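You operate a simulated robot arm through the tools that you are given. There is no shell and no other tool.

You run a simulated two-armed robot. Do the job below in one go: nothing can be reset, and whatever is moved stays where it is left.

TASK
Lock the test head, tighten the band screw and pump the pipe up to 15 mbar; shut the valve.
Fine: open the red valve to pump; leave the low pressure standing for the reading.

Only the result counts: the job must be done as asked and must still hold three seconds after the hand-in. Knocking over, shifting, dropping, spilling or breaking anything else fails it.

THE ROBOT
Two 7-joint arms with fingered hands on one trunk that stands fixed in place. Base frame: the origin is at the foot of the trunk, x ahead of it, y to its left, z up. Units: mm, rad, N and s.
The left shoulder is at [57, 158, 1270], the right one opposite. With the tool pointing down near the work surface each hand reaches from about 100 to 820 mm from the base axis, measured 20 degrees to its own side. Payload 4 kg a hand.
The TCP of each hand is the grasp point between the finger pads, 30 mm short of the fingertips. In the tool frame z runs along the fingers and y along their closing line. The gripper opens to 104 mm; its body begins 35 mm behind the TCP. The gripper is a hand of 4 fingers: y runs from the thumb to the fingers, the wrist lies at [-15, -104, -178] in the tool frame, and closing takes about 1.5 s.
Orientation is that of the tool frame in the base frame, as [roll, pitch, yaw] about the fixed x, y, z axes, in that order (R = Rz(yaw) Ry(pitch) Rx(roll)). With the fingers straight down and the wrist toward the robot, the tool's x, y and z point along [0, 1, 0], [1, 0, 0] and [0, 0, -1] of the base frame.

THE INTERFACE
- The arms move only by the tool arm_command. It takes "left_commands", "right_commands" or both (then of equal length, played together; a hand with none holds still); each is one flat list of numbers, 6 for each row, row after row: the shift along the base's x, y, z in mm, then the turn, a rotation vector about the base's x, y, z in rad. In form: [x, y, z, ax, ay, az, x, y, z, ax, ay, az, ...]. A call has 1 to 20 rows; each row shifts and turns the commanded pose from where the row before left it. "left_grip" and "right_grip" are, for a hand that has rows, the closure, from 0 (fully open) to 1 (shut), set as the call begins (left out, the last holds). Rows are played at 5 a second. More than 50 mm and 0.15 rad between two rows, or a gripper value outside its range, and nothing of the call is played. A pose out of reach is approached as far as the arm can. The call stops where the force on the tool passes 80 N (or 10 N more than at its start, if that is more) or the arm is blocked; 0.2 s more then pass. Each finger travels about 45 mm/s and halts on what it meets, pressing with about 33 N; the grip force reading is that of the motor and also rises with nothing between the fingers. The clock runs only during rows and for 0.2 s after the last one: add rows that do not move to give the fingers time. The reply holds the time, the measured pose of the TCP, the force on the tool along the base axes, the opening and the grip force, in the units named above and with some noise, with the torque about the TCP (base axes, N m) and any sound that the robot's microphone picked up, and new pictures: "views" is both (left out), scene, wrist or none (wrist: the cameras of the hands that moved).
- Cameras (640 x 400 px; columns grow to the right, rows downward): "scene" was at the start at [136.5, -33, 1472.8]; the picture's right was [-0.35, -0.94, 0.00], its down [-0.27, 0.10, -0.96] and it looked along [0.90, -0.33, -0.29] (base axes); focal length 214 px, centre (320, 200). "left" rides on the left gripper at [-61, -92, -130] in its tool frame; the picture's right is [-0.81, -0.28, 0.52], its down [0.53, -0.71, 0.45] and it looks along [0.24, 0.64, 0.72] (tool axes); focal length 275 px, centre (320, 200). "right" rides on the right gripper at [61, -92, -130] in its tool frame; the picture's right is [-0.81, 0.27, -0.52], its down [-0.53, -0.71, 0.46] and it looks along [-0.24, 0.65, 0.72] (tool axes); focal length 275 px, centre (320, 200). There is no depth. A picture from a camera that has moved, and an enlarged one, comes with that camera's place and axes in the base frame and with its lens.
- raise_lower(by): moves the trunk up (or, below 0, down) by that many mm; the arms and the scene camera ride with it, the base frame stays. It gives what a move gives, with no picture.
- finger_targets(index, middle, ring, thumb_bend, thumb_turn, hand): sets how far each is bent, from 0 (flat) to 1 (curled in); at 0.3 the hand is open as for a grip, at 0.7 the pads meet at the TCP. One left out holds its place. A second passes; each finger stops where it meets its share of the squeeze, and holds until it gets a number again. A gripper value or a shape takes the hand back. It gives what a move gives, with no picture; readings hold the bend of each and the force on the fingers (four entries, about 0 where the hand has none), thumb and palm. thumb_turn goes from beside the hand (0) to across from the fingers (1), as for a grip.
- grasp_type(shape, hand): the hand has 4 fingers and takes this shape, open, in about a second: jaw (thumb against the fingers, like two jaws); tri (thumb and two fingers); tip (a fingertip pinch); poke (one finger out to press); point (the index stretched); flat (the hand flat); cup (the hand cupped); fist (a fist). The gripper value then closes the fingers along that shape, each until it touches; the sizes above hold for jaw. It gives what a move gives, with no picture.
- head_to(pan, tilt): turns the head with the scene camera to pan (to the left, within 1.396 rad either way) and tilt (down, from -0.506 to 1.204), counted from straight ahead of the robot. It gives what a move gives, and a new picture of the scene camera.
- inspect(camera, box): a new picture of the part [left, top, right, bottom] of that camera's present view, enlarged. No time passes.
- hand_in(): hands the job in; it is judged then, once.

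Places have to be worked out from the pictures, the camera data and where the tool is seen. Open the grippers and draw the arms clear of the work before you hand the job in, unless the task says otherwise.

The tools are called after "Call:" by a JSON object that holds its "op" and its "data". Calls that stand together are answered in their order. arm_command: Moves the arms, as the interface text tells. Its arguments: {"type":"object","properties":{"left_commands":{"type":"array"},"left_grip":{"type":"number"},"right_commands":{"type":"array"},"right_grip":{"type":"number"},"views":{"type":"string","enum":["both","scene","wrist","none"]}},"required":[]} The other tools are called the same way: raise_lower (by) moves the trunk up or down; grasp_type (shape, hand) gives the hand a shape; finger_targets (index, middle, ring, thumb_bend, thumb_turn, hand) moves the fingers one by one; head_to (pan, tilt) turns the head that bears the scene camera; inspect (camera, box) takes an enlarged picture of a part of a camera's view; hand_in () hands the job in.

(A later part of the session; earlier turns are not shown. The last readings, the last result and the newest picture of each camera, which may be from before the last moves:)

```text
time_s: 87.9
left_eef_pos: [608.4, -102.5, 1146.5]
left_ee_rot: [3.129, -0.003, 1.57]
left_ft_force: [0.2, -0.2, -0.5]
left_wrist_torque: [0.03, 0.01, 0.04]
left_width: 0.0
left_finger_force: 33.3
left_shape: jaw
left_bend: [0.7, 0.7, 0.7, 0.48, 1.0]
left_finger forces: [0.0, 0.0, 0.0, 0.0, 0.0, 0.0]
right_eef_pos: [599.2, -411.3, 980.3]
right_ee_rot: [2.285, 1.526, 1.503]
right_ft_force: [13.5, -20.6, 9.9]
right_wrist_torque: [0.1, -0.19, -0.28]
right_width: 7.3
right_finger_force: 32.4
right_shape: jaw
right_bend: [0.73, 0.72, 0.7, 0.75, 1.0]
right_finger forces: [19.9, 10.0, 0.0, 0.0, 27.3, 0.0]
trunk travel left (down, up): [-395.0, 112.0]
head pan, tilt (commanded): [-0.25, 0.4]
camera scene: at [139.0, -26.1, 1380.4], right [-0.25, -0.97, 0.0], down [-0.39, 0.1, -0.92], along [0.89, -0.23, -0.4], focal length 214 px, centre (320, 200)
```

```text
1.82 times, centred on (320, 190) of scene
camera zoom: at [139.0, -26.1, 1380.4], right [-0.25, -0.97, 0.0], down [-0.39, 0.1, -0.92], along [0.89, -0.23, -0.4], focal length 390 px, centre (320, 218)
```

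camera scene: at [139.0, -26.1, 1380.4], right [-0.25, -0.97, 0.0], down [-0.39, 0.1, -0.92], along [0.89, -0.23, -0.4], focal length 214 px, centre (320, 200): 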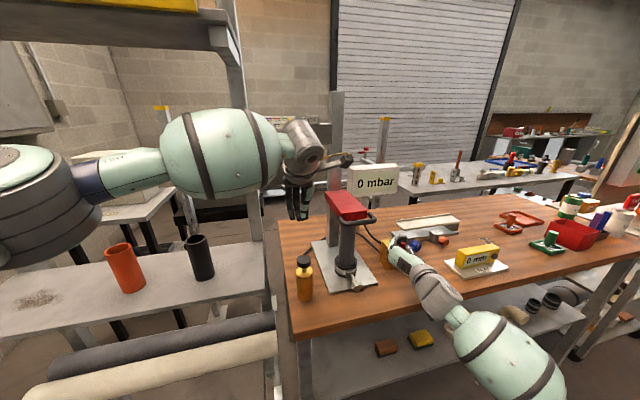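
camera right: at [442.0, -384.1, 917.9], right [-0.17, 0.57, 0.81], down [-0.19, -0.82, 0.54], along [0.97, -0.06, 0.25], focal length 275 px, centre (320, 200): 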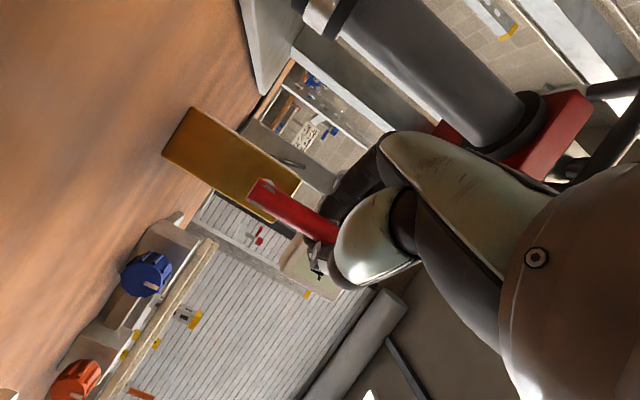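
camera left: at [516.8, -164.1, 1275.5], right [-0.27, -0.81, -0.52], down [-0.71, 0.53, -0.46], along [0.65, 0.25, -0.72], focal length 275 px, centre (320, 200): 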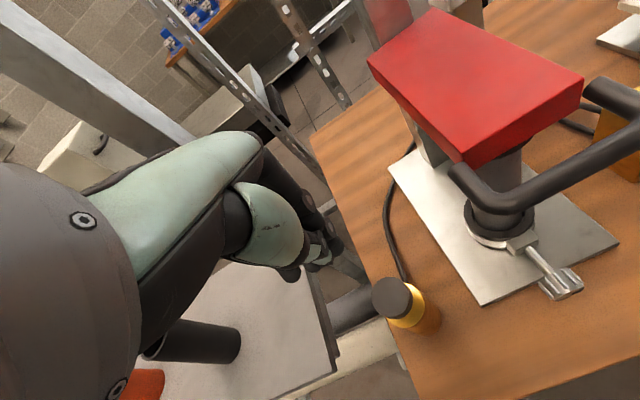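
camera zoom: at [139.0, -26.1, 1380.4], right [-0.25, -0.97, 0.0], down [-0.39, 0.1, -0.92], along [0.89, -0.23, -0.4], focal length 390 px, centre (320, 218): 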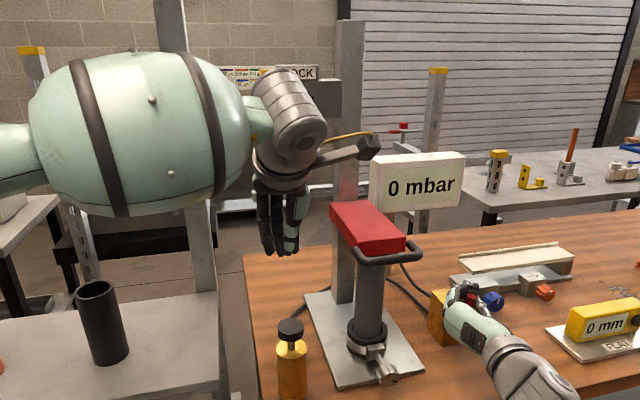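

The projection confirms the pump cap at (609,-101,990), right below the left hand. I descend to just above it.

Call:
{"op": "arm_command", "data": {"left_commands": [0, 0, -30, 0, 0, 0, 0, 0, -30, 0, 0, 0, 0, 0, -30, 0, 0, 0, 0, 0, -25, 0, 0, 0, 0, 0, 0, 0, 0, 0], "views": "both"}}

Call:
{"op": "inspect", "data": {"camera": "scene", "box": [260, 190, 360, 310]}}

Call:
{"op": "inspect", "data": {"camera": "left", "box": [220, 160, 460, 360]}}

```text
time_s: 89.1
left_eef_pos: [609.2, -101.8, 1030.5]
left_ee_rot: [3.129, -0.002, 1.568]
left_ft_force: [-0.6, -0.4, 0.6]
left_wrist_torque: [0.0, 0.0, 0.0]
left_width: 0.0
left_finger_force: 33.0
left_shape: jaw
left_bend: [0.7, 0.7, 0.7, 0.48, 1.0]
left_finger forces: [0.1, 0.1, 0.0, 0.0, 0.1, 0.0]
right_eef_pos: [598.9, -411.4, 979.9]
right_ee_rot: [2.297, 1.526, 1.516]
right_ft_force: [12.8, -19.4, 10.1]
right_wrist_torque: [0.08, -0.21, -0.3]
right_width: 7.8
right_finger_force: 33.2
right_shape: jaw
right_bend: [0.73, 0.72, 0.7, 0.75, 1.0]
right_finger forces: [19.7, 9.6, 0.0, 0.0, 27.4, 0.0]
trunk travel left (down, up): [-395.0, 112.0]
head pan, tilt (commanded): [-0.25, 0.4]
camera scene: at [139.1, -26.2, 1380.4], right [-0.25, -0.97, 0.0], down [-0.39, 0.1, -0.92], along [0.89, -0.23, -0.4], focal length 214 px, centre (320, 200)
camera left: at [517.3, -163.7, 1160.6], right [-0.27, -0.81, -0.52], down [-0.71, 0.53, -0.46], along [0.65, 0.25, -0.72], focal length 275 px, centre (320, 200)
```

scene: 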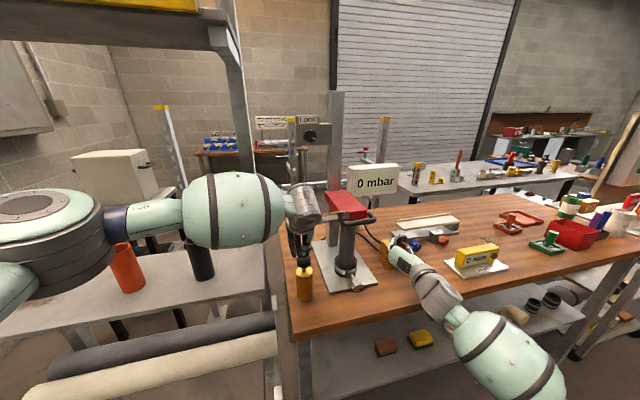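
left: 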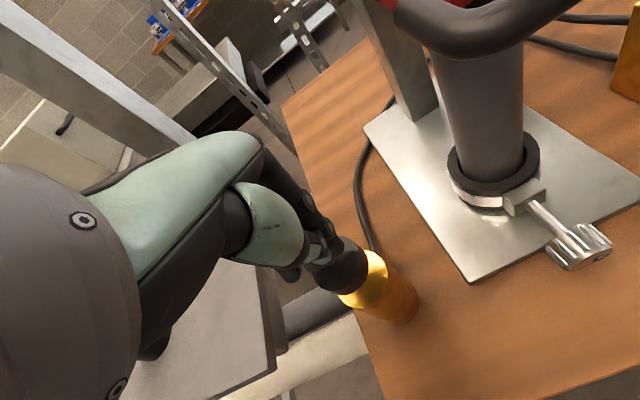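

```text
3.33 times, centred on (310, 250) of scene
camera zoom: at [139.1, -26.2, 1380.4], right [-0.25, -0.97, 0.0], down [-0.39, 0.1, -0.92], along [0.89, -0.23, -0.4], focal length 715 px, centre (353, 33)
```

zoom: 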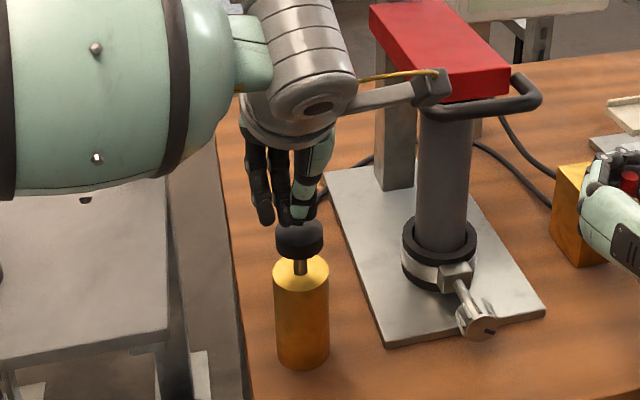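

```text
2.00 times, centred on (340, 260) of left
camera zoom: at [517.3, -163.7, 1160.6], right [-0.27, -0.81, -0.52], down [-0.71, 0.53, -0.46], along [0.65, 0.25, -0.72], focal length 551 px, centre (280, 80)
```

zoom: 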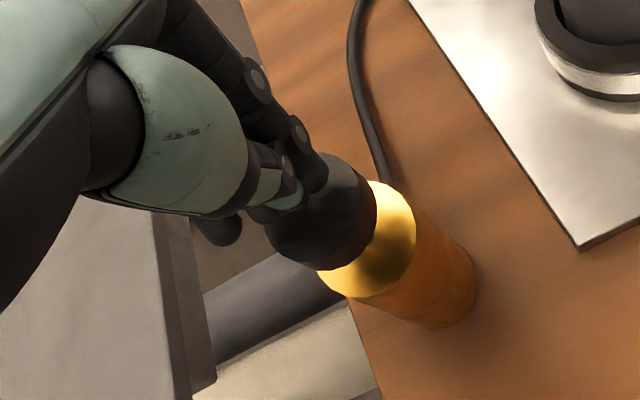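

The index/middle/thumb tips are just above the cap. I shift 5 mm right and lower gently to find contact.

Call:
{"op": "arm_command", "data": {"left_commands": [0, -5, -4, 0, 0, 0, 0, 0, -4, 0, 0, 0, 0, 0, -3, 0, 0, 0, 0, 0, -2, 0, 0, 0, 0, 0, 0, 0, 0, 0], "views": "none"}}

Call:
{"op": "inspect", "data": {"camera": "scene", "box": [260, 150, 410, 310]}}

```text
time_s: 90.3
left_eef_pos: [609.4, -107.2, 1018.0]
left_ee_rot: [3.13, -0.003, 1.571]
left_ft_force: [1.1, 0.0, 3.9]
left_wrist_torque: [0.04, 0.0, 0.01]
left_width: 0.0
left_finger_force: 33.6
left_shape: jaw
left_bend: [0.7, 0.7, 0.7, 0.48, 1.0]
left_finger forces: [0.0, 0.0, 0.0, 0.0, 0.1, 0.1]
right_eef_pos: [600.7, -410.9, 980.2]
right_ee_rot: [2.321, 1.526, 1.54]
right_ft_force: [15.4, -19.8, 10.0]
right_wrist_torque: [0.07, -0.22, -0.29]
right_width: 7.3
right_finger_force: 33.1
right_shape: jaw
right_bend: [0.73, 0.72, 0.7, 0.75, 1.0]
right_finger forces: [20.3, 10.0, 0.0, 0.0, 27.2, 0.1]
trunk travel left (down, up): [-395.0, 112.0]
head pan, tilt (commanded): [-0.25, 0.4]
```

```text
2.50 times, centred on (335, 230) of scene
camera zoom: at [139.0, -26.2, 1380.4], right [-0.25, -0.97, 0.0], down [-0.39, 0.1, -0.92], along [0.89, -0.23, -0.4], focal length 536 px, centre (282, 125)
```

zoom: 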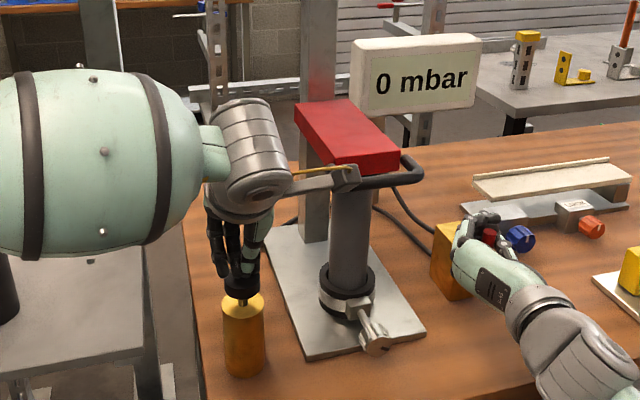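

Contact at TCP z≈1018 (3.9 N). I press down in small steps and watch the gauge.

Call:
{"op": "arm_command", "data": {"left_commands": [0, 0, -2, 0, 0, 0, 0, 0, -2, 0, 0, 0, 0, 0, -2, 0, 0, 0, 0, 0, 0, 0, 0, 0], "views": "none"}}

Call:
{"op": "inspect", "data": {"camera": "scene", "box": [260, 150, 410, 310]}}

```text
time_s: 91.3
left_eef_pos: [609.3, -107.1, 1013.4]
left_ee_rot: [3.128, -0.001, 1.571]
left_ft_force: [1.9, -1.1, 5.4]
left_wrist_torque: [0.03, -0.06, -0.01]
left_width: 0.1
left_finger_force: 33.5
left_shape: jaw
left_bend: [0.7, 0.7, 0.7, 0.48, 1.0]
left_finger forces: [0.0, 0.0, 0.0, 0.0, 0.1, 0.0]
right_eef_pos: [599.4, -412.2, 980.6]
right_ee_rot: [2.298, 1.527, 1.515]
right_ft_force: [15.5, -20.4, 10.5]
right_wrist_torque: [0.1, -0.16, -0.3]
right_width: 7.1
right_finger_force: 32.9
right_shape: jaw
right_bend: [0.73, 0.72, 0.7, 0.75, 1.0]
right_finger forces: [20.5, 10.1, 0.0, 0.1, 27.2, 0.0]
trunk travel left (down, up): [-395.0, 112.0]
head pan, tilt (commanded): [-0.25, 0.4]
```

```text
2.50 times, centred on (335, 230) of scene
camera zoom: at [138.9, -26.3, 1380.4], right [-0.25, -0.97, 0.0], down [-0.39, 0.1, -0.92], along [0.89, -0.23, -0.4], focal length 536 px, centre (282, 125)
```

zoom: 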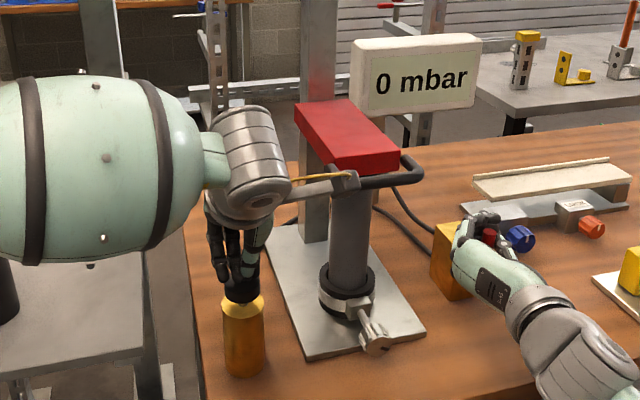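

The plunger moves at ~5 N; still 0 mbar. I continue the stroke.

Call:
{"op": "arm_command", "data": {"left_commands": [0, 0, -2.5, 0, 0, 0, 0, 0, -2.5, 0, 0, 0, 0, 0, -2.5, 0, 0, 0, 0, 0, 0, 0, 0, 0], "views": "none"}}

Call:
{"op": "inspect", "data": {"camera": "scene", "box": [260, 150, 410, 310]}}

```text
time_s: 92.3
left_eef_pos: [609.5, -107.5, 1005.7]
left_ee_rot: [3.131, -0.003, 1.571]
left_ft_force: [3.2, -0.9, 10.6]
left_wrist_torque: [0.03, -0.08, -0.01]
left_width: 0.0
left_finger_force: 33.0
left_shape: jaw
left_bend: [0.7, 0.7, 0.7, 0.48, 1.0]
left_finger forces: [0.1, 0.0, 0.0, 0.1, 0.0, 0.1]
right_eef_pos: [598.9, -411.3, 979.8]
right_ee_rot: [2.327, 1.526, 1.544]
right_ft_force: [16.2, -20.3, 10.5]
right_wrist_torque: [0.1, -0.18, -0.28]
right_width: 7.4
right_finger_force: 32.9
right_shape: jaw
right_bend: [0.73, 0.72, 0.7, 0.75, 1.0]
right_finger forces: [20.7, 10.2, 0.1, 0.0, 27.1, 0.0]
trunk travel left (down, up): [-395.0, 112.0]
head pan, tilt (commanded): [-0.25, 0.4]
```

```text
2.50 times, centred on (335, 230) of scene
camera zoom: at [138.9, -26.2, 1380.4], right [-0.25, -0.97, 0.0], down [-0.39, 0.1, -0.92], along [0.89, -0.23, -0.4], focal length 536 px, centre (282, 125)
```

zoom: 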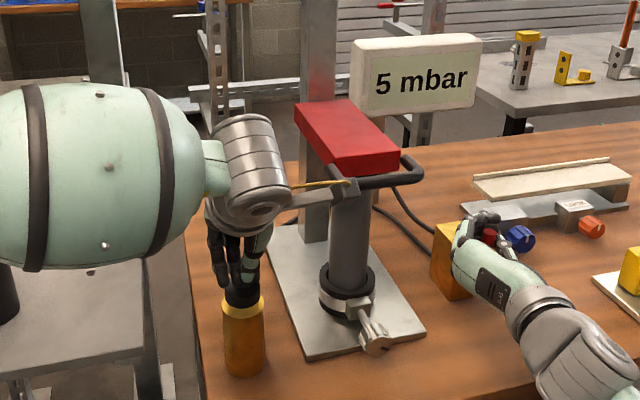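

The gauge jumped to 5 mbar. I let the plunger rise and check whether the reading holds.

Call:
{"op": "arm_command", "data": {"left_commands": [0, 0, 3, 0, 0, 0, 0, 0, 4, 0, 0, 0, 0, 0, 4, 0, 0, 0, 0, 0, 4, 0, 0, 0, 0, 0, 0, 0, 0, 0], "views": "none"}}

Call:
{"op": "inspect", "data": {"camera": "scene", "box": [260, 150, 410, 310]}}

```text
time_s: 93.5
left_eef_pos: [608.3, -107.3, 1020.4]
left_ee_rot: [3.132, -0.004, 1.571]
left_ft_force: [-0.9, 0.9, 2.2]
left_wrist_torque: [0.01, -0.02, 0.02]
left_width: 0.0
left_finger_force: 32.5
left_shape: jaw
left_bend: [0.7, 0.7, 0.7, 0.48, 1.0]
left_finger forces: [0.0, 0.1, 0.0, 0.1, 0.1, 0.0]
right_eef_pos: [598.8, -411.0, 980.2]
right_ee_rot: [2.281, 1.527, 1.501]
right_ft_force: [14.2, -20.0, 10.6]
right_wrist_torque: [0.1, -0.15, -0.29]
right_width: 7.3
right_finger_force: 33.0
right_shape: jaw
right_bend: [0.73, 0.72, 0.7, 0.75, 1.0]
right_finger forces: [20.3, 10.0, 0.0, 0.0, 27.3, 0.1]
trunk travel left (down, up): [-395.0, 112.0]
head pan, tilt (commanded): [-0.25, 0.4]
```

```text
2.50 times, centred on (335, 230) of scene
camera zoom: at [139.0, -26.2, 1380.3], right [-0.25, -0.97, 0.0], down [-0.39, 0.1, -0.92], along [0.89, -0.23, -0.4], focal length 536 px, centre (282, 125)
```

zoom: 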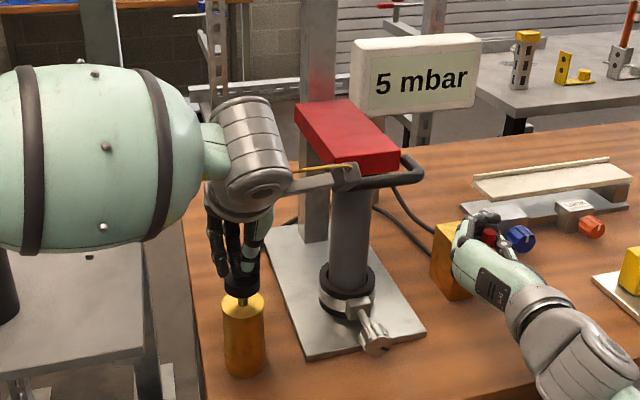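

The pressure holds at 5 mbar and the plunger springs back: each stroke gives 5 mbar. I raise slightly to fully reset, then make the second stroke to the same depth.

Call:
{"op": "arm_command", "data": {"left_commands": [0, 0, 5, 0, 0, 0, 0, 0, 0, 0, 0, 0, 0, 0, -5, 0, 0, 0, 0, 0, -4, 0, 0, 0, 0, 0, -4, 0, 0, 0, 0, 0, -4, 0, 0, 0, 0, 0, -2.5, 0, 0, 0, 0, 0, 0, 0, 0, 0], "views": "none"}}

Call:
{"op": "inspect", "data": {"camera": "scene", "box": [260, 150, 410, 310]}}

```text
time_s: 95.3
left_eef_pos: [609.1, -106.8, 1007.2]
left_ee_rot: [3.128, -0.002, 1.571]
left_ft_force: [0.7, 0.6, 8.6]
left_wrist_torque: [0.03, -0.07, 0.0]
left_width: 0.0
left_finger_force: 32.9
left_shape: jaw
left_bend: [0.7, 0.7, 0.7, 0.48, 1.0]
left_finger forces: [0.1, 0.0, 0.0, 0.1, 0.0, 0.0]
right_eef_pos: [598.7, -411.2, 980.5]
right_ee_rot: [2.319, 1.526, 1.538]
right_ft_force: [15.6, -20.6, 8.5]
right_wrist_torque: [0.07, -0.19, -0.31]
right_width: 7.4
right_finger_force: 32.8
right_shape: jaw
right_bend: [0.73, 0.72, 0.7, 0.75, 1.0]
right_finger forces: [20.8, 10.2, 0.0, 0.0, 27.3, 0.1]
trunk travel left (down, up): [-395.0, 112.0]
head pan, tilt (commanded): [-0.25, 0.4]
```

```text
2.50 times, centred on (335, 230) of scene
camera zoom: at [138.8, -26.1, 1380.4], right [-0.25, -0.97, 0.0], down [-0.39, 0.1, -0.92], along [0.89, -0.23, -0.4], focal length 536 px, centre (282, 125)
```

zoom: 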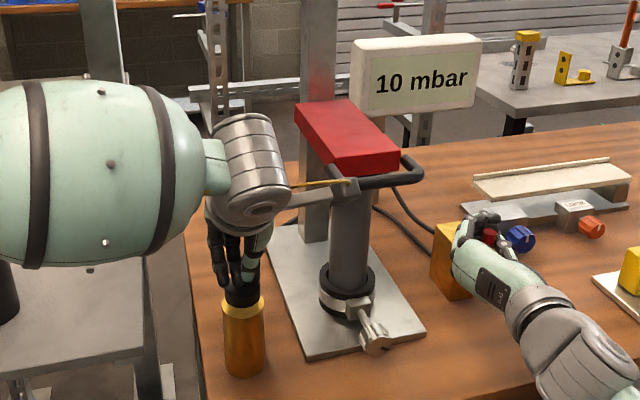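

10 mbar. I lift fully to reset the plunger and make the third and last stroke.

Call:
{"op": "arm_command", "data": {"left_commands": [0, 0, 4, 0, 0, 0, 0, 0, 4, 0, 0, 0, 0, 0, 4, 0, 0, 0, 0, 0, 4, 0, 0, 0, 0, 0, 3, 0, 0, 0, 0, 0, 0, 0, 0, 0], "views": "none"}}

Call:
{"op": "arm_command", "data": {"left_commands": [0, 0, -5, 0, 0, 0, 0, 0, -4, 0, 0, 0, 0, 0, -4, 0, 0, 0, 0, 0, -4, 0, 0, 0, 0, 0, -2.5, 0, 0, 0, 0, 0, 0, 0, 0, 0], "views": "none"}}

Call:
{"op": "inspect", "data": {"camera": "scene", "box": [260, 150, 410, 310]}}

```text
time_s: 96.7
left_eef_pos: [608.7, -107.3, 1024.4]
left_ee_rot: [3.131, -0.002, 1.571]
left_ft_force: [0.0, -0.1, 0.9]
left_wrist_torque: [0.01, 0.0, -0.01]
left_width: 0.0
left_finger_force: 33.3
left_shape: jaw
left_bend: [0.7, 0.7, 0.7, 0.48, 1.0]
left_finger forces: [0.0, 0.0, 0.0, 0.0, 0.0, 0.1]
right_eef_pos: [598.8, -412.0, 979.8]
right_ee_rot: [2.289, 1.525, 1.508]
right_ft_force: [13.7, -19.3, 10.6]
right_wrist_torque: [0.1, -0.21, -0.27]
right_width: 7.2
right_finger_force: 33.3
right_shape: jaw
right_bend: [0.73, 0.72, 0.7, 0.75, 1.0]
right_finger forces: [20.0, 9.6, 0.0, 0.0, 27.2, 0.0]
trunk travel left (down, up): [-395.0, 112.0]
head pan, tilt (commanded): [-0.25, 0.4]
```

```text
time_s: 98.1
left_eef_pos: [609.1, -106.4, 1006.6]
left_ee_rot: [3.128, -0.002, 1.57]
left_ft_force: [-0.3, 0.7, 9.2]
left_wrist_torque: [0.04, -0.04, 0.05]
left_width: 0.0
left_finger_force: 32.9
left_shape: jaw
left_bend: [0.7, 0.7, 0.7, 0.48, 1.0]
left_finger forces: [0.1, 0.1, 0.0, 0.1, 0.0, 0.0]
right_eef_pos: [598.0, -411.6, 980.3]
right_ee_rot: [2.309, 1.526, 1.528]
right_ft_force: [15.9, -21.7, 8.6]
right_wrist_torque: [0.08, -0.16, -0.31]
right_width: 7.3
right_finger_force: 32.9
right_shape: jaw
right_bend: [0.73, 0.72, 0.7, 0.75, 1.0]
right_finger forces: [21.3, 10.3, 0.0, 0.1, 27.4, 0.1]
trunk travel left (down, up): [-395.0, 112.0]
head pan, tilt (commanded): [-0.25, 0.4]
```

```text
2.50 times, centred on (335, 230) of scene
camera zoom: at [138.7, -26.1, 1380.4], right [-0.25, -0.97, 0.0], down [-0.39, 0.1, -0.92], along [0.89, -0.23, -0.4], focal length 536 px, centre (282, 125)
```

zoom: 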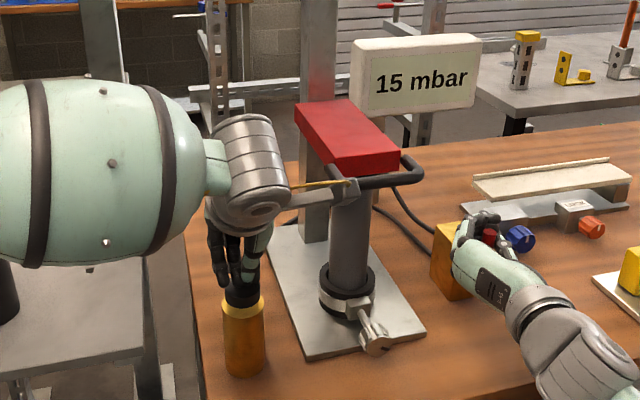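

15 mbar reached. Leaving the left hand still, I now close the valve with the right hand, bringing the lever back down along the arc (first half).

Call:
{"op": "arm_command", "data": {"right_commands": [0, -5.2, -0.16, 0.1, 0, 0, 0, -5.13, -0.68, 0.1, 0, 0, 0, -5.02, -1.18, 0.1, 0, 0, 0, -4.85, -1.67, 0.1, 0, 0, 0, -4.64, -2.14, 0.1, 0, 0, 0, -4.39, -2.57, 0.1, 0, 0, 0, -4.08, -2.99, 0.1, 0, 0, 0, 0, 0, 0, 0, 0], "views": "none"}}

Call:
{"op": "inspect", "data": {"camera": "scene", "box": [330, 150, 480, 310]}}

```text
time_s: 99.9
left_eef_pos: [607.9, -105.1, 1006.7]
left_ee_rot: [3.129, 0.0, 1.57]
left_ft_force: [0.8, -1.2, 9.5]
left_wrist_torque: [-0.02, -0.03, 0.02]
left_width: 0.1
left_finger_force: 33.1
left_shape: jaw
left_bend: [0.7, 0.7, 0.7, 0.48, 1.0]
left_finger forces: [0.0, 0.0, 0.0, 0.0, 0.0, 0.1]
right_eef_pos: [599.4, -443.1, 969.4]
right_ee_rot: [2.348, 0.829, 1.569]
right_ft_force: [9.8, -3.6, 9.2]
right_wrist_torque: [0.15, -0.14, -0.11]
right_width: 8.1
right_finger_force: 32.8
right_shape: jaw
right_bend: [0.73, 0.72, 0.7, 0.76, 1.0]
right_finger forces: [21.0, 1.6, 0.1, 0.1, 21.2, 0.0]
trunk travel left (down, up): [-395.0, 112.0]
head pan, tilt (commanded): [-0.25, 0.4]
```

```text
2.50 times, centred on (405, 230) of scene
camera zoom: at [137.4, -23.5, 1380.6], right [-0.25, -0.97, 0.0], down [-0.39, 0.1, -0.92], along [0.89, -0.23, -0.4], focal length 536 px, centre (108, 125)
```

zoom: 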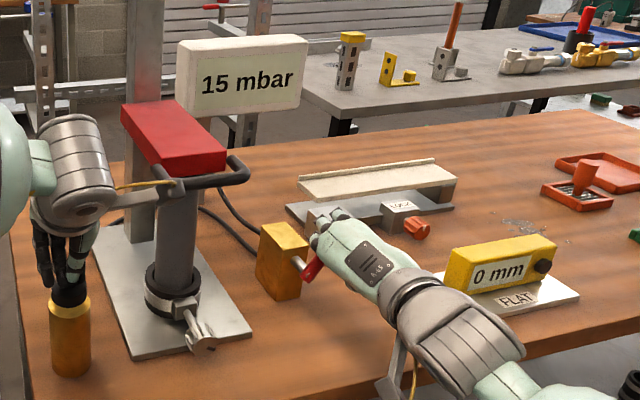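

Half closed, 15 mbar still showing. I complete the closing arc to horizontal.

Call:
{"op": "arm_command", "data": {"right_commands": [0, -3.74, -3.37, 0.1, 0, 0, 0, -3.37, -3.71, 0.1, 0, 0, 0, -2.97, -4.0, 0.1, 0, 0, 0, -2.54, -4.26, 0.1, 0, 0, 0, -2.09, -4.47, 0.1, 0, 0, 0, -1.63, -4.64, 0.1, 0, 0, 0, -1.15, -4.76, 0.1, 0, 0, 0, 0, 0, 0, 0, 0], "views": "none"}}

Call:
{"op": "inspect", "data": {"camera": "scene", "box": [330, 150, 480, 310]}}

```text
time_s: 101.7
left_eef_pos: [608.8, -105.0, 1006.7]
left_ee_rot: [3.13, -0.002, 1.572]
left_ft_force: [-1.4, 3.1, 9.1]
left_wrist_torque: [0.07, -0.01, 0.01]
left_width: 0.0
left_finger_force: 32.5
left_shape: jaw
left_bend: [0.7, 0.7, 0.7, 0.48, 1.0]
left_finger forces: [0.0, 0.1, 0.1, 0.0, 0.0, 0.0]
right_eef_pos: [598.6, -459.2, 938.8]
right_ee_rot: [2.35, 0.126, 1.569]
right_ft_force: [10.5, -6.3, 3.7]
right_wrist_torque: [0.12, -0.05, -0.15]
right_width: 8.2
right_finger_force: 32.6
right_shape: jaw
right_bend: [0.73, 0.72, 0.7, 0.76, 1.0]
right_finger forces: [20.9, 1.6, 0.1, 0.1, 21.3, 0.1]
trunk travel left (down, up): [-395.0, 112.0]
head pan, tilt (commanded): [-0.25, 0.4]
```

```text
2.50 times, centred on (405, 230) of scene
camera zoom: at [137.7, -23.8, 1380.5], right [-0.25, -0.97, 0.0], down [-0.39, 0.1, -0.92], along [0.89, -0.23, -0.4], focal length 536 px, centre (108, 125)
```

zoom: 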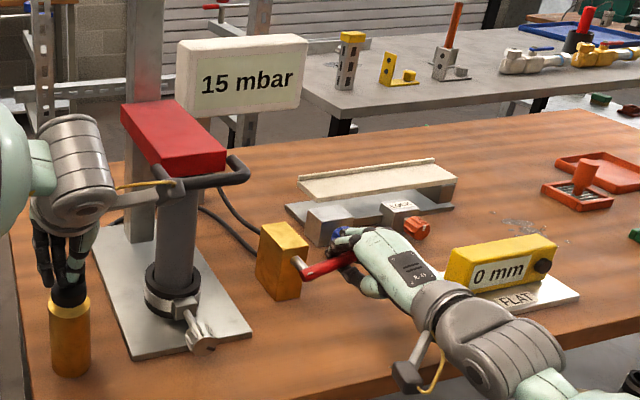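

Almost horizontal (0.126 rad left). I close the rest gently until the stop is felt.

Call:
{"op": "arm_command", "data": {"right_commands": [0, -0.5, -2.4, 0.05, 0, 0, 0, -0.3, -2.4, 0.05, 0, 0, 0, -0.1, -1.6, 0.03, 0, 0, 0, 0, 0, 0, 0, 0], "views": "none"}}

Call:
{"op": "inspect", "data": {"camera": "scene", "box": [330, 150, 480, 310]}}

Call:
{"op": "inspect", "data": {"camera": "right", "box": [160, 140, 400, 340]}}

```text
time_s: 102.7
left_eef_pos: [608.2, -105.4, 1006.2]
left_ee_rot: [3.128, 0.001, 1.571]
left_ft_force: [0.3, 2.6, 8.3]
left_wrist_torque: [0.04, 0.01, 0.01]
left_width: 0.0
left_finger_force: 33.2
left_shape: jaw
left_bend: [0.7, 0.7, 0.7, 0.48, 1.0]
left_finger forces: [0.1, 0.0, 0.0, 0.1, 0.1, 0.1]
right_eef_pos: [597.6, -460.1, 932.7]
right_ee_rot: [2.351, -0.003, 1.569]
right_ft_force: [8.6, -5.5, 2.2]
right_wrist_torque: [0.13, -0.04, -0.14]
right_width: 8.2
right_finger_force: 33.1
right_shape: jaw
right_bend: [0.73, 0.72, 0.7, 0.76, 1.0]
right_finger forces: [20.4, 1.5, 0.0, 0.0, 21.2, 0.0]
trunk travel left (down, up): [-395.0, 112.0]
head pan, tilt (commanded): [-0.25, 0.4]
```

```text
2.50 times, centred on (405, 230) of scene
camera zoom: at [137.7, -23.7, 1380.5], right [-0.25, -0.97, 0.0], down [-0.39, 0.1, -0.92], along [0.89, -0.23, -0.4], focal length 536 px, centre (108, 125)
```

zoom: 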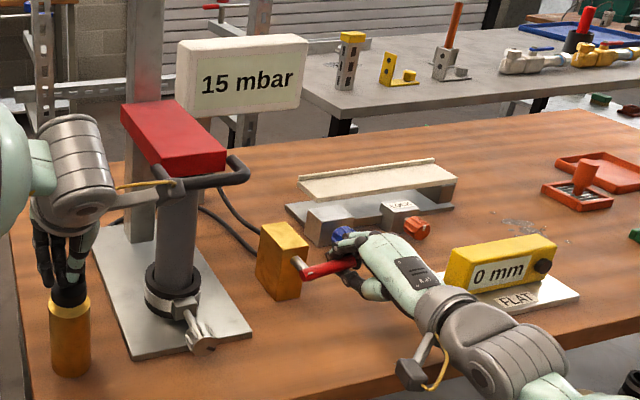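

```text
2.00 times, centred on (280, 240) of right
camera zoom: at [441.2, -399.3, 959.3], right [-0.18, -0.81, 0.56], down [-0.18, -0.53, -0.83], along [0.97, -0.24, -0.05], focal length 551 px, centre (400, 120)
```

zoom: 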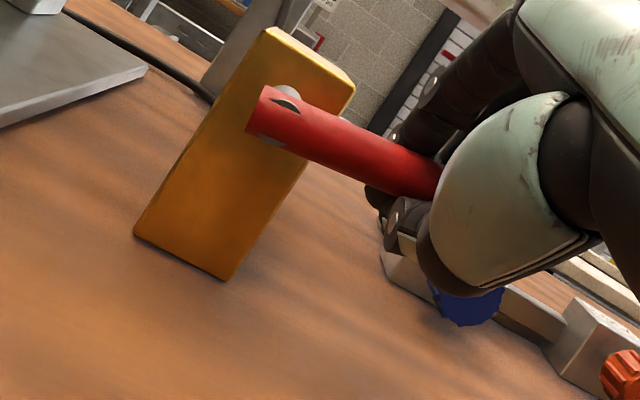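

The lever looks horizontal again, but I feel no stop yet. I push down a little more to make sure it is fully shut.

Call:
{"op": "arm_command", "data": {"right_commands": [0, 0, -1.5, 0.03, 0, 0, 0, 0, -1.5, 0.03, 0, 0, 0, 0, 0, 0, 0, 0], "views": "none"}}

Call:
{"op": "inspect", "data": {"camera": "right", "box": [160, 140, 400, 340]}}

Call:
{"op": "inspect", "data": {"camera": "scene", "box": [370, 220, 450, 290]}}

```text
time_s: 103.5
left_eef_pos: [609.3, -104.7, 1006.7]
left_ee_rot: [3.13, -0.001, 1.57]
left_ft_force: [-0.3, 2.8, 9.2]
left_wrist_torque: [0.12, -0.01, 0.02]
left_width: 0.0
left_finger_force: 33.1
left_shape: jaw
left_bend: [0.7, 0.7, 0.7, 0.48, 1.0]
left_finger forces: [0.0, 0.0, 0.0, 0.1, 0.0, 0.1]
right_eef_pos: [598.2, -460.5, 930.2]
right_ee_rot: [2.351, -0.062, 1.57]
right_ft_force: [9.1, -5.3, 2.1]
right_wrist_torque: [0.1, -0.03, -0.13]
right_width: 8.3
right_finger_force: 33.0
right_shape: jaw
right_bend: [0.73, 0.72, 0.7, 0.76, 1.0]
right_finger forces: [20.2, 1.6, 0.1, 0.1, 21.3, 0.0]
trunk travel left (down, up): [-395.0, 112.0]
head pan, tilt (commanded): [-0.25, 0.4]
```

```text
2.00 times, centred on (280, 240) of right
camera zoom: at [441.3, -401.0, 959.9], right [-0.18, -0.84, 0.51], down [-0.18, -0.48, -0.86], along [0.97, -0.24, -0.07], focal length 551 px, centre (400, 120)
```

zoom: 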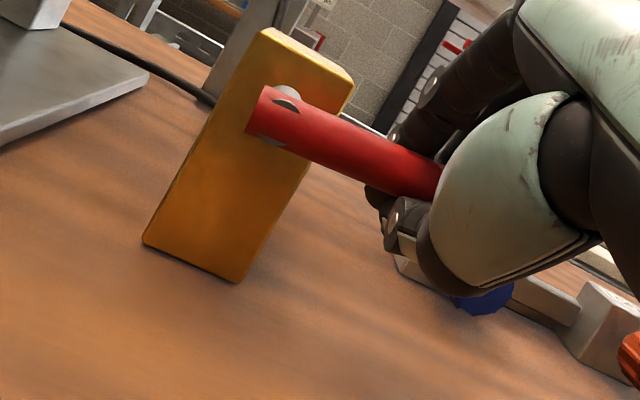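

```text
5.71 times, centred on (410, 255) of scene
camera zoom: at [137.7, -23.7, 1380.5], right [-0.25, -0.97, 0.0], down [-0.39, 0.1, -0.92], along [0.89, -0.23, -0.4], focal length 1226 px, centre (-194, -114)
```

zoom: 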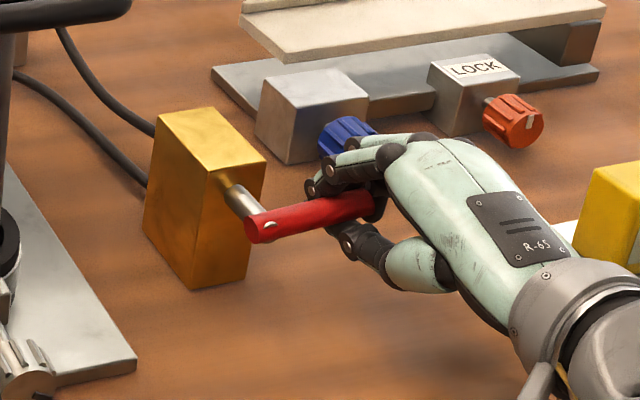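

By comparison with the earlier measurement the lever is still ~4–6° above its original horizontal (grip slip). I push further down in small steps.

Call:
{"op": "arm_command", "data": {"right_commands": [0, 0, -2, 0.03, 0, 0, 0, 0, -2, 0.03, 0, 0, 0, 0, 0, 0, 0, 0], "views": "none"}}

Call:
{"op": "inspect", "data": {"camera": "scene", "box": [370, 220, 450, 290]}}

```text
time_s: 104.3
left_eef_pos: [608.4, -105.3, 1005.0]
left_ee_rot: [3.128, -0.001, 1.571]
left_ft_force: [0.2, 3.0, 9.5]
left_wrist_torque: [0.03, 0.0, 0.02]
left_width: 0.0
left_finger_force: 32.6
left_shape: jaw
left_bend: [0.7, 0.7, 0.7, 0.48, 1.0]
left_finger forces: [0.1, 0.0, 0.0, 0.0, 0.0, 0.0]
right_eef_pos: [598.7, -460.2, 924.7]
right_ee_rot: [2.351, -0.123, 1.57]
right_ft_force: [7.0, -5.1, 1.7]
right_wrist_torque: [0.11, -0.02, -0.11]
right_width: 8.1
right_finger_force: 33.1
right_shape: jaw
right_bend: [0.73, 0.72, 0.7, 0.76, 1.0]
right_finger forces: [20.6, 1.5, 0.1, 0.0, 21.0, 0.1]
trunk travel left (down, up): [-395.0, 112.0]
head pan, tilt (commanded): [-0.25, 0.4]
```

```text
5.71 times, centred on (410, 255) of scene
camera zoom: at [137.7, -23.7, 1380.5], right [-0.25, -0.97, 0.0], down [-0.39, 0.1, -0.92], along [0.89, -0.23, -0.4], focal length 1226 px, centre (-194, -114)
```

zoom: 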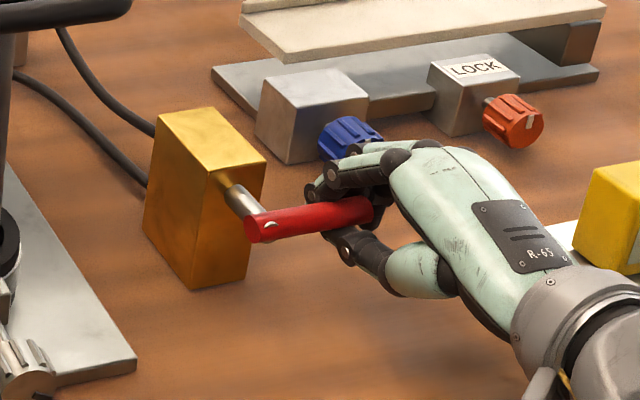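

I compare the lever's slope with the box's top front edge in a larger zoom.

Call:
{"op": "inspect", "data": {"camera": "scene", "box": [385, 230, 425, 260]}}

Call:
{"op": "inspect", "data": {"camera": "right", "box": [160, 140, 400, 340]}}

```text
13.33 times, centred on (405, 245) of scene
camera zoom: at [137.7, -23.7, 1380.5], right [-0.25, -0.97, 0.0], down [-0.39, 0.1, -0.92], along [0.89, -0.23, -0.4], focal length 2860 px, centre (-813, -400)
```

zoom: 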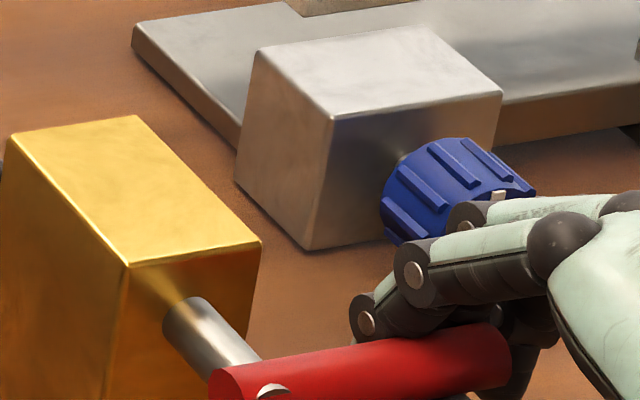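

```text
2.00 times, centred on (280, 240) of right
camera zoom: at [441.3, -402.9, 959.2], right [-0.18, -0.87, 0.46], down [-0.18, -0.43, -0.89], along [0.97, -0.24, -0.08], focal length 551 px, centre (400, 120)
```

zoom: 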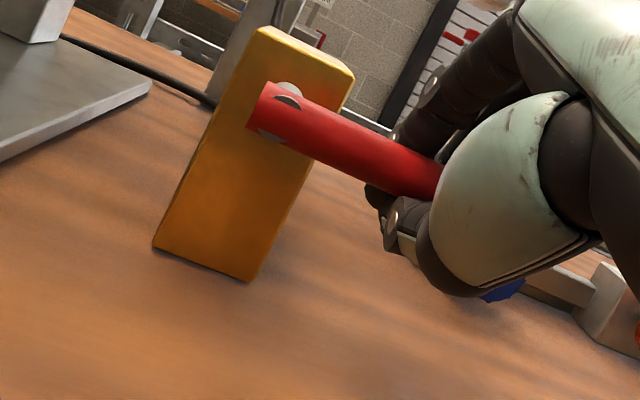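

The lever is now horizontal to ~2° below, i.e. fully in its shut position, and the gauge reads 15 mbar. I open the right hand and retreat along the tool axis.

Call:
{"op": "arm_command", "data": {"right_commands": [0, 0, 0, 0, 0, 0, 0, 0, 0, 0, 0, 0, 0, 0, 0, 0, 0, 0, 0, 0, 0, 0, 0, 0, 0, 0, 0, 0, 0, 0, -8, 0, 8, 0, 0, 0, -8, 0, 8, 0, 0, 0, -12, 0, 12, 0, 0, 0, -15, 0, 15, 0, 0, 0, 0, 0, 0, 0, 0, 0], "right_grip": 0.2, "views": "both"}}

Call:
{"op": "inspect", "data": {"camera": "scene", "box": [330, 150, 480, 310]}}

Call:
{"op": "inspect", "data": {"camera": "right", "box": [160, 140, 400, 340]}}

```text
time_s: 106.5
left_eef_pos: [607.4, -104.4, 1007.7]
left_ee_rot: [3.13, -0.001, 1.571]
left_ft_force: [0.6, 1.1, 9.1]
left_wrist_torque: [0.0, -0.07, 0.01]
left_width: 0.0
left_finger_force: 33.6
left_shape: jaw
left_bend: [0.7, 0.7, 0.7, 0.48, 1.0]
left_finger forces: [0.0, 0.0, 0.0, 0.0, 0.0, 0.1]
right_eef_pos: [554.4, -459.5, 969.1]
right_ee_rot: [2.35, -0.122, 1.57]
right_ft_force: [0.1, -0.3, -0.2]
right_wrist_torque: [-0.01, 0.01, 0.01]
right_width: 83.1
right_finger_force: 0.2
right_shape: jaw
right_bend: [0.27, 0.34, 0.32, 0.5, 0.99]
right_finger forces: [0.0, 0.1, 0.0, 0.0, 0.0, 0.1]
trunk travel left (down, up): [-395.0, 112.0]
head pan, tilt (commanded): [-0.25, 0.4]
camera scene: at [136.9, -23.4, 1380.6], right [-0.25, -0.97, 0.0], down [-0.39, 0.1, -0.92], along [0.89, -0.23, -0.4], focal length 214 px, centre (320, 200)
camera right: at [397.3, -402.2, 1003.2], right [-0.18, -0.87, 0.46], down [-0.18, -0.43, -0.89], along [0.97, -0.24, -0.08], focal length 275 px, centre (320, 200)
```

scene: 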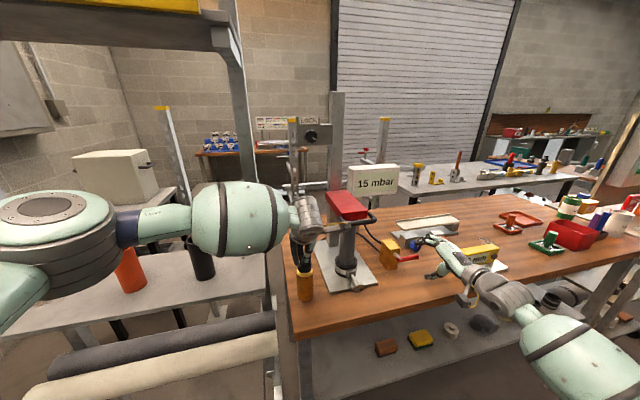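
right: 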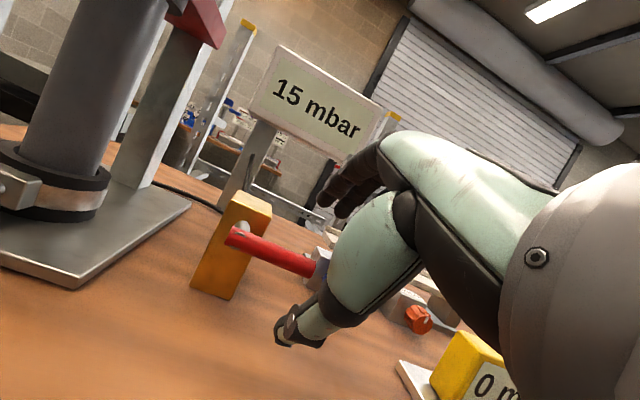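

```text
2.50 times, centred on (405, 230) of scene
camera zoom: at [136.9, -23.4, 1380.6], right [-0.25, -0.97, 0.0], down [-0.39, 0.1, -0.92], along [0.89, -0.23, -0.4], focal length 536 px, centre (108, 125)
```

zoom: 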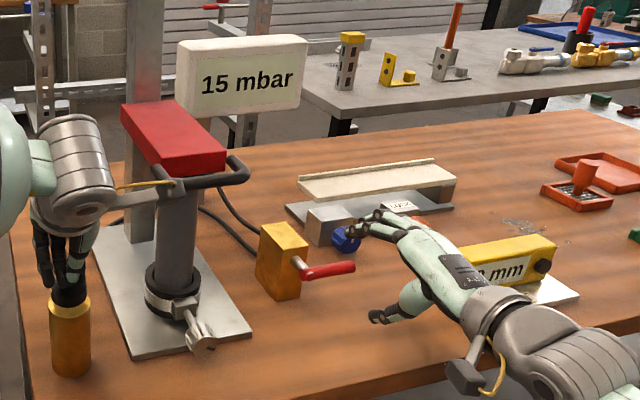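

```text
2.00 times, centred on (280, 240) of right
camera zoom: at [397.3, -402.2, 1003.2], right [-0.18, -0.87, 0.46], down [-0.18, -0.43, -0.89], along [0.97, -0.24, -0.08], focal length 551 px, centre (400, 120)
```

zoom: 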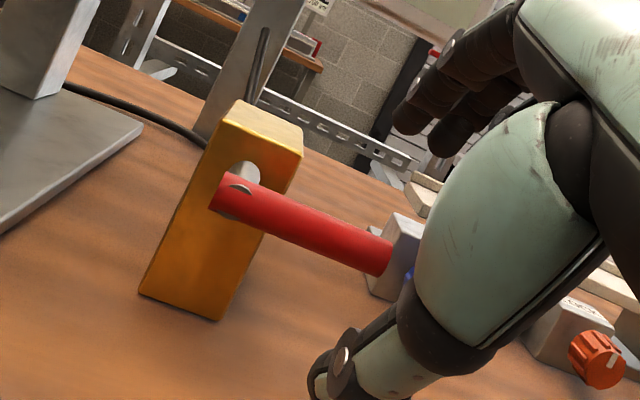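

The lever is exactly horizontal (slope matches the vanishing direction) and the gauge shows 15 mbar. Now I raise the left hand off the pump and move the right hand further back.

Call:
{"op": "arm_command", "data": {"left_commands": [0, 0, 4, 0, 0, 0, 0, 0, 4, 0, 0, 0, 0, 0, 4, 0, 0, 0, 0, 0, 4, 0, 0, 0, 0, 0, 6, 0, 0, 0, 0, 0, 15, 0, 0, 0, 0, 0, 30, 0, 0, 0, 0, 0, 35, 0, 0, 0, 0, 0, 35, 0, 0, 0, 0, 0, 0, 0, 0, 0], "right_commands": [-10, 0, 10, 0, 0, 0, -15, 0, 15, 0, 0, 0, -20, 0, 20, 0, 0, 0, -25, 0, 20, 0, 0, 0, -25, 0, 20, 0, 0, 0, -25, 0, 20, 0, 0, 0, -25, 0, 20, 0, 0, 0, -20, 0, 20, 0, 0, 0, 0, 0, 0, 0, 0, 0, 0, 0, 0, 0, 0, 0], "right_grip": 0, "views": "both"}}

Call:
{"op": "inspect", "data": {"camera": "scene", "box": [260, 100, 440, 310]}}

```text
time_s: 108.7
left_eef_pos: [608.7, -105.9, 1143.2]
left_ee_rot: [3.129, 0.0, 1.571]
left_ft_force: [0.0, 0.1, -0.9]
left_wrist_torque: [0.03, 0.01, 0.02]
left_width: 0.0
left_finger_force: 33.1
left_shape: jaw
left_bend: [0.7, 0.7, 0.7, 0.48, 1.0]
left_finger forces: [0.0, 0.1, 0.0, 0.1, 0.0, 0.1]
right_eef_pos: [391.1, -458.7, 1113.1]
right_ee_rot: [2.352, -0.12, 1.568]
right_ft_force: [-0.5, 0.1, -0.5]
right_wrist_torque: [-0.01, 0.0, -0.03]
right_width: 103.5
right_finger_force: 0.1
right_shape: jaw
right_bend: [0.3, 0.3, 0.3, 0.3, 0.98]
right_finger forces: [0.1, 0.1, 0.1, 0.1, 0.0, 0.0]
trunk travel left (down, up): [-395.0, 112.0]
head pan, tilt (commanded): [-0.25, 0.4]
camera scene: at [137.8, -23.6, 1380.5], right [-0.25, -0.97, 0.0], down [-0.39, 0.1, -0.92], along [0.89, -0.23, -0.4], focal length 214 px, centre (320, 200)
camera right: at [234.3, -401.2, 1147.6], right [-0.18, -0.87, 0.46], down [-0.18, -0.43, -0.89], along [0.97, -0.24, -0.08], focal length 275 px, centre (320, 200)
camera left: at [516.9, -166.8, 1272.8], right [-0.27, -0.81, -0.52], down [-0.71, 0.53, -0.46], along [0.65, 0.24, -0.72], focal length 275 px, centre (320, 200)
```

scene: 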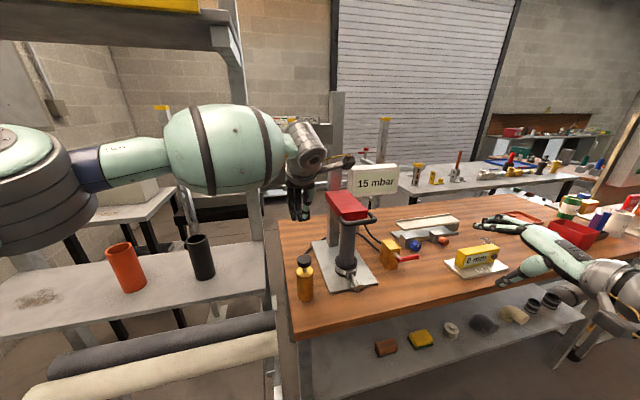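
right: 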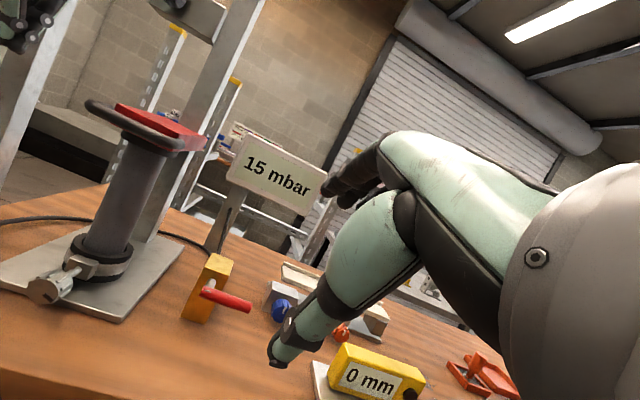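
left: 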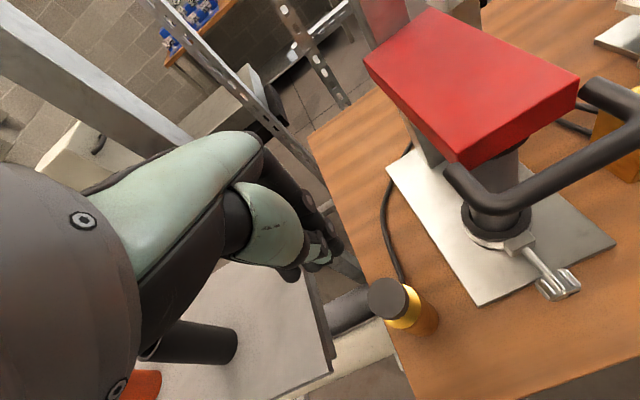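

```text
1.90 times, centred on (350, 205) of scene
camera zoom: at [137.8, -23.6, 1380.5], right [-0.25, -0.97, 0.0], down [-0.39, 0.1, -0.92], along [0.89, -0.23, -0.4], focal length 408 px, centre (263, 190)
```

zoom: 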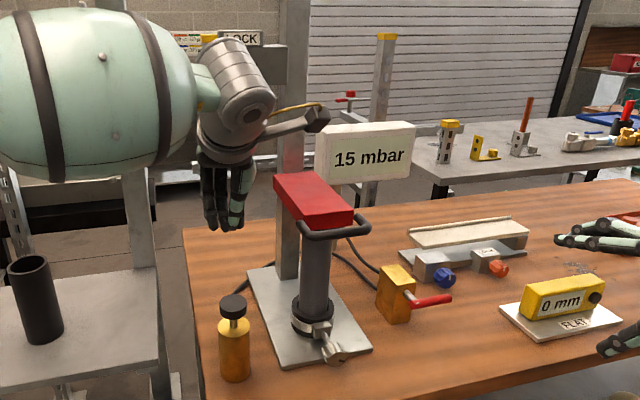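

15 mbar holds with both hands off. I withdraw the left arm along its path, open it, and then check gauge stability.

Call:
{"op": "arm_command", "data": {"left_commands": [-10, 8, 35, 0, 0, 0, -21.7, 16, 30, 0, 0, 0, -21.7, 16, 30, 0, 0, 0, -21.7, 16, 30, 0, 0, 0, -21.7, 15, 30, 0, 0, 0, -21.7, 15, 30, 0, 0, 0, -21.7, 15, 30, 0, 0, 0, -21.7, 15, 25, 0, 0, 0, 0, 0, 0, 0, 0, 0, 0, 0, 0, 0, 0, 0], "left_grip": 0, "views": "scene"}}

Call:
{"op": "inspect", "data": {"camera": "scene", "box": [260, 80, 440, 310]}}

Call:
{"op": "inspect", "data": {"camera": "scene", "box": [280, 100, 360, 160]}}

Call:
{"op": "inspect", "data": {"camera": "scene", "box": [300, 240, 430, 310]}}

```text
time_s: 110.9
left_eef_pos: [447.1, 10.3, 1383.7]
left_ee_rot: [3.129, -0.002, 1.571]
left_ft_force: [-0.4, -0.7, 0.0]
left_wrist_torque: [-0.02, 0.0, 0.0]
left_width: 103.7
left_finger_force: 0.2
left_shape: jaw
left_bend: [0.3, 0.3, 0.3, 0.3, 0.98]
left_finger forces: [0.1, 0.0, 0.0, 0.1, 0.1, 0.1]
right_eef_pos: [390.7, -459.1, 1112.6]
right_ee_rot: [2.351, -0.122, 1.569]
right_ft_force: [-0.1, -0.9, 0.5]
right_wrist_torque: [-0.04, 0.0, 0.01]
right_width: 103.7
right_finger_force: 0.0
right_shape: jaw
right_bend: [0.3, 0.3, 0.3, 0.3, 0.98]
right_finger forces: [0.0, 0.1, 0.0, 0.1, 0.0, 0.1]
trunk travel left (down, up): [-395.0, 112.0]
head pan, tilt (commanded): [-0.25, 0.4]
camera scene: at [137.5, -23.5, 1380.5], right [-0.25, -0.97, 0.0], down [-0.39, 0.1, -0.92], along [0.89, -0.23, -0.4], focal length 214 px, centre (320, 200)
```

scene: 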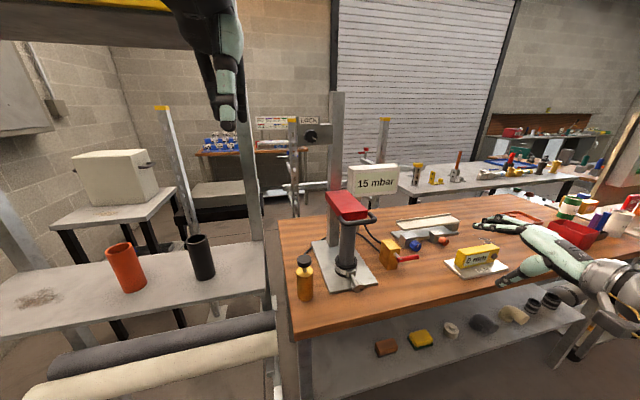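

```text
1.74 times, centred on (350, 195) of scene
camera zoom: at [137.5, -23.5, 1380.5], right [-0.25, -0.97, 0.0], down [-0.39, 0.1, -0.92], along [0.89, -0.23, -0.4], focal length 373 px, centre (268, 209)
```

zoom: 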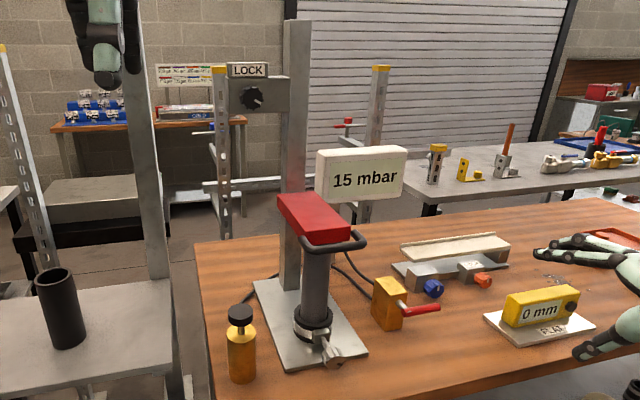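

```text
6.67 times, centred on (320, 130) of scene
camera zoom: at [137.5, -23.5, 1380.5], right [-0.25, -0.97, 0.0], down [-0.39, 0.1, -0.92], along [0.89, -0.23, -0.4], focal length 1430 px, centre (320, 667)
```

zoom: 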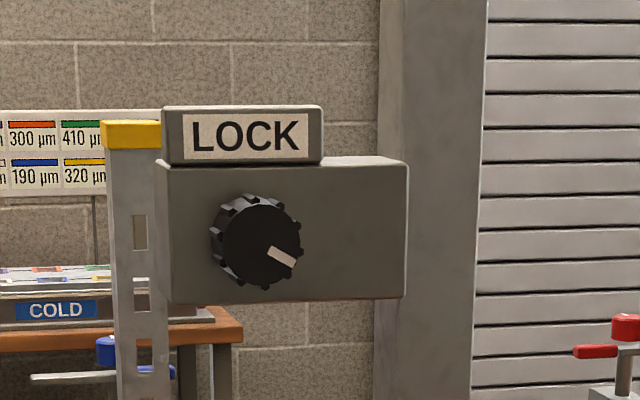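

```text
4.92 times, centred on (365, 275) of scene
camera zoom: at [137.5, -23.5, 1380.5], right [-0.25, -0.97, 0.0], down [-0.39, 0.1, -0.92], along [0.89, -0.23, -0.4], focal length 1056 px, centre (98, -169)
```

zoom: 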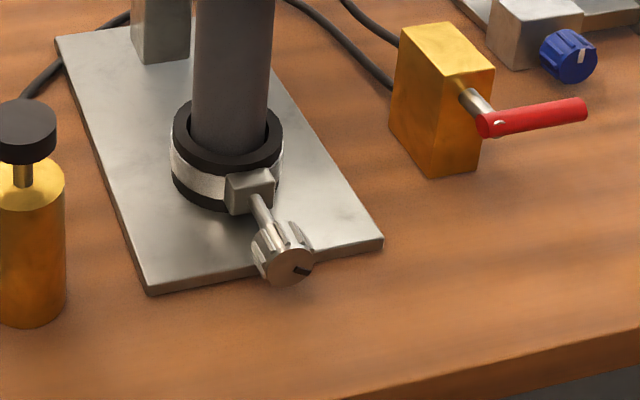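

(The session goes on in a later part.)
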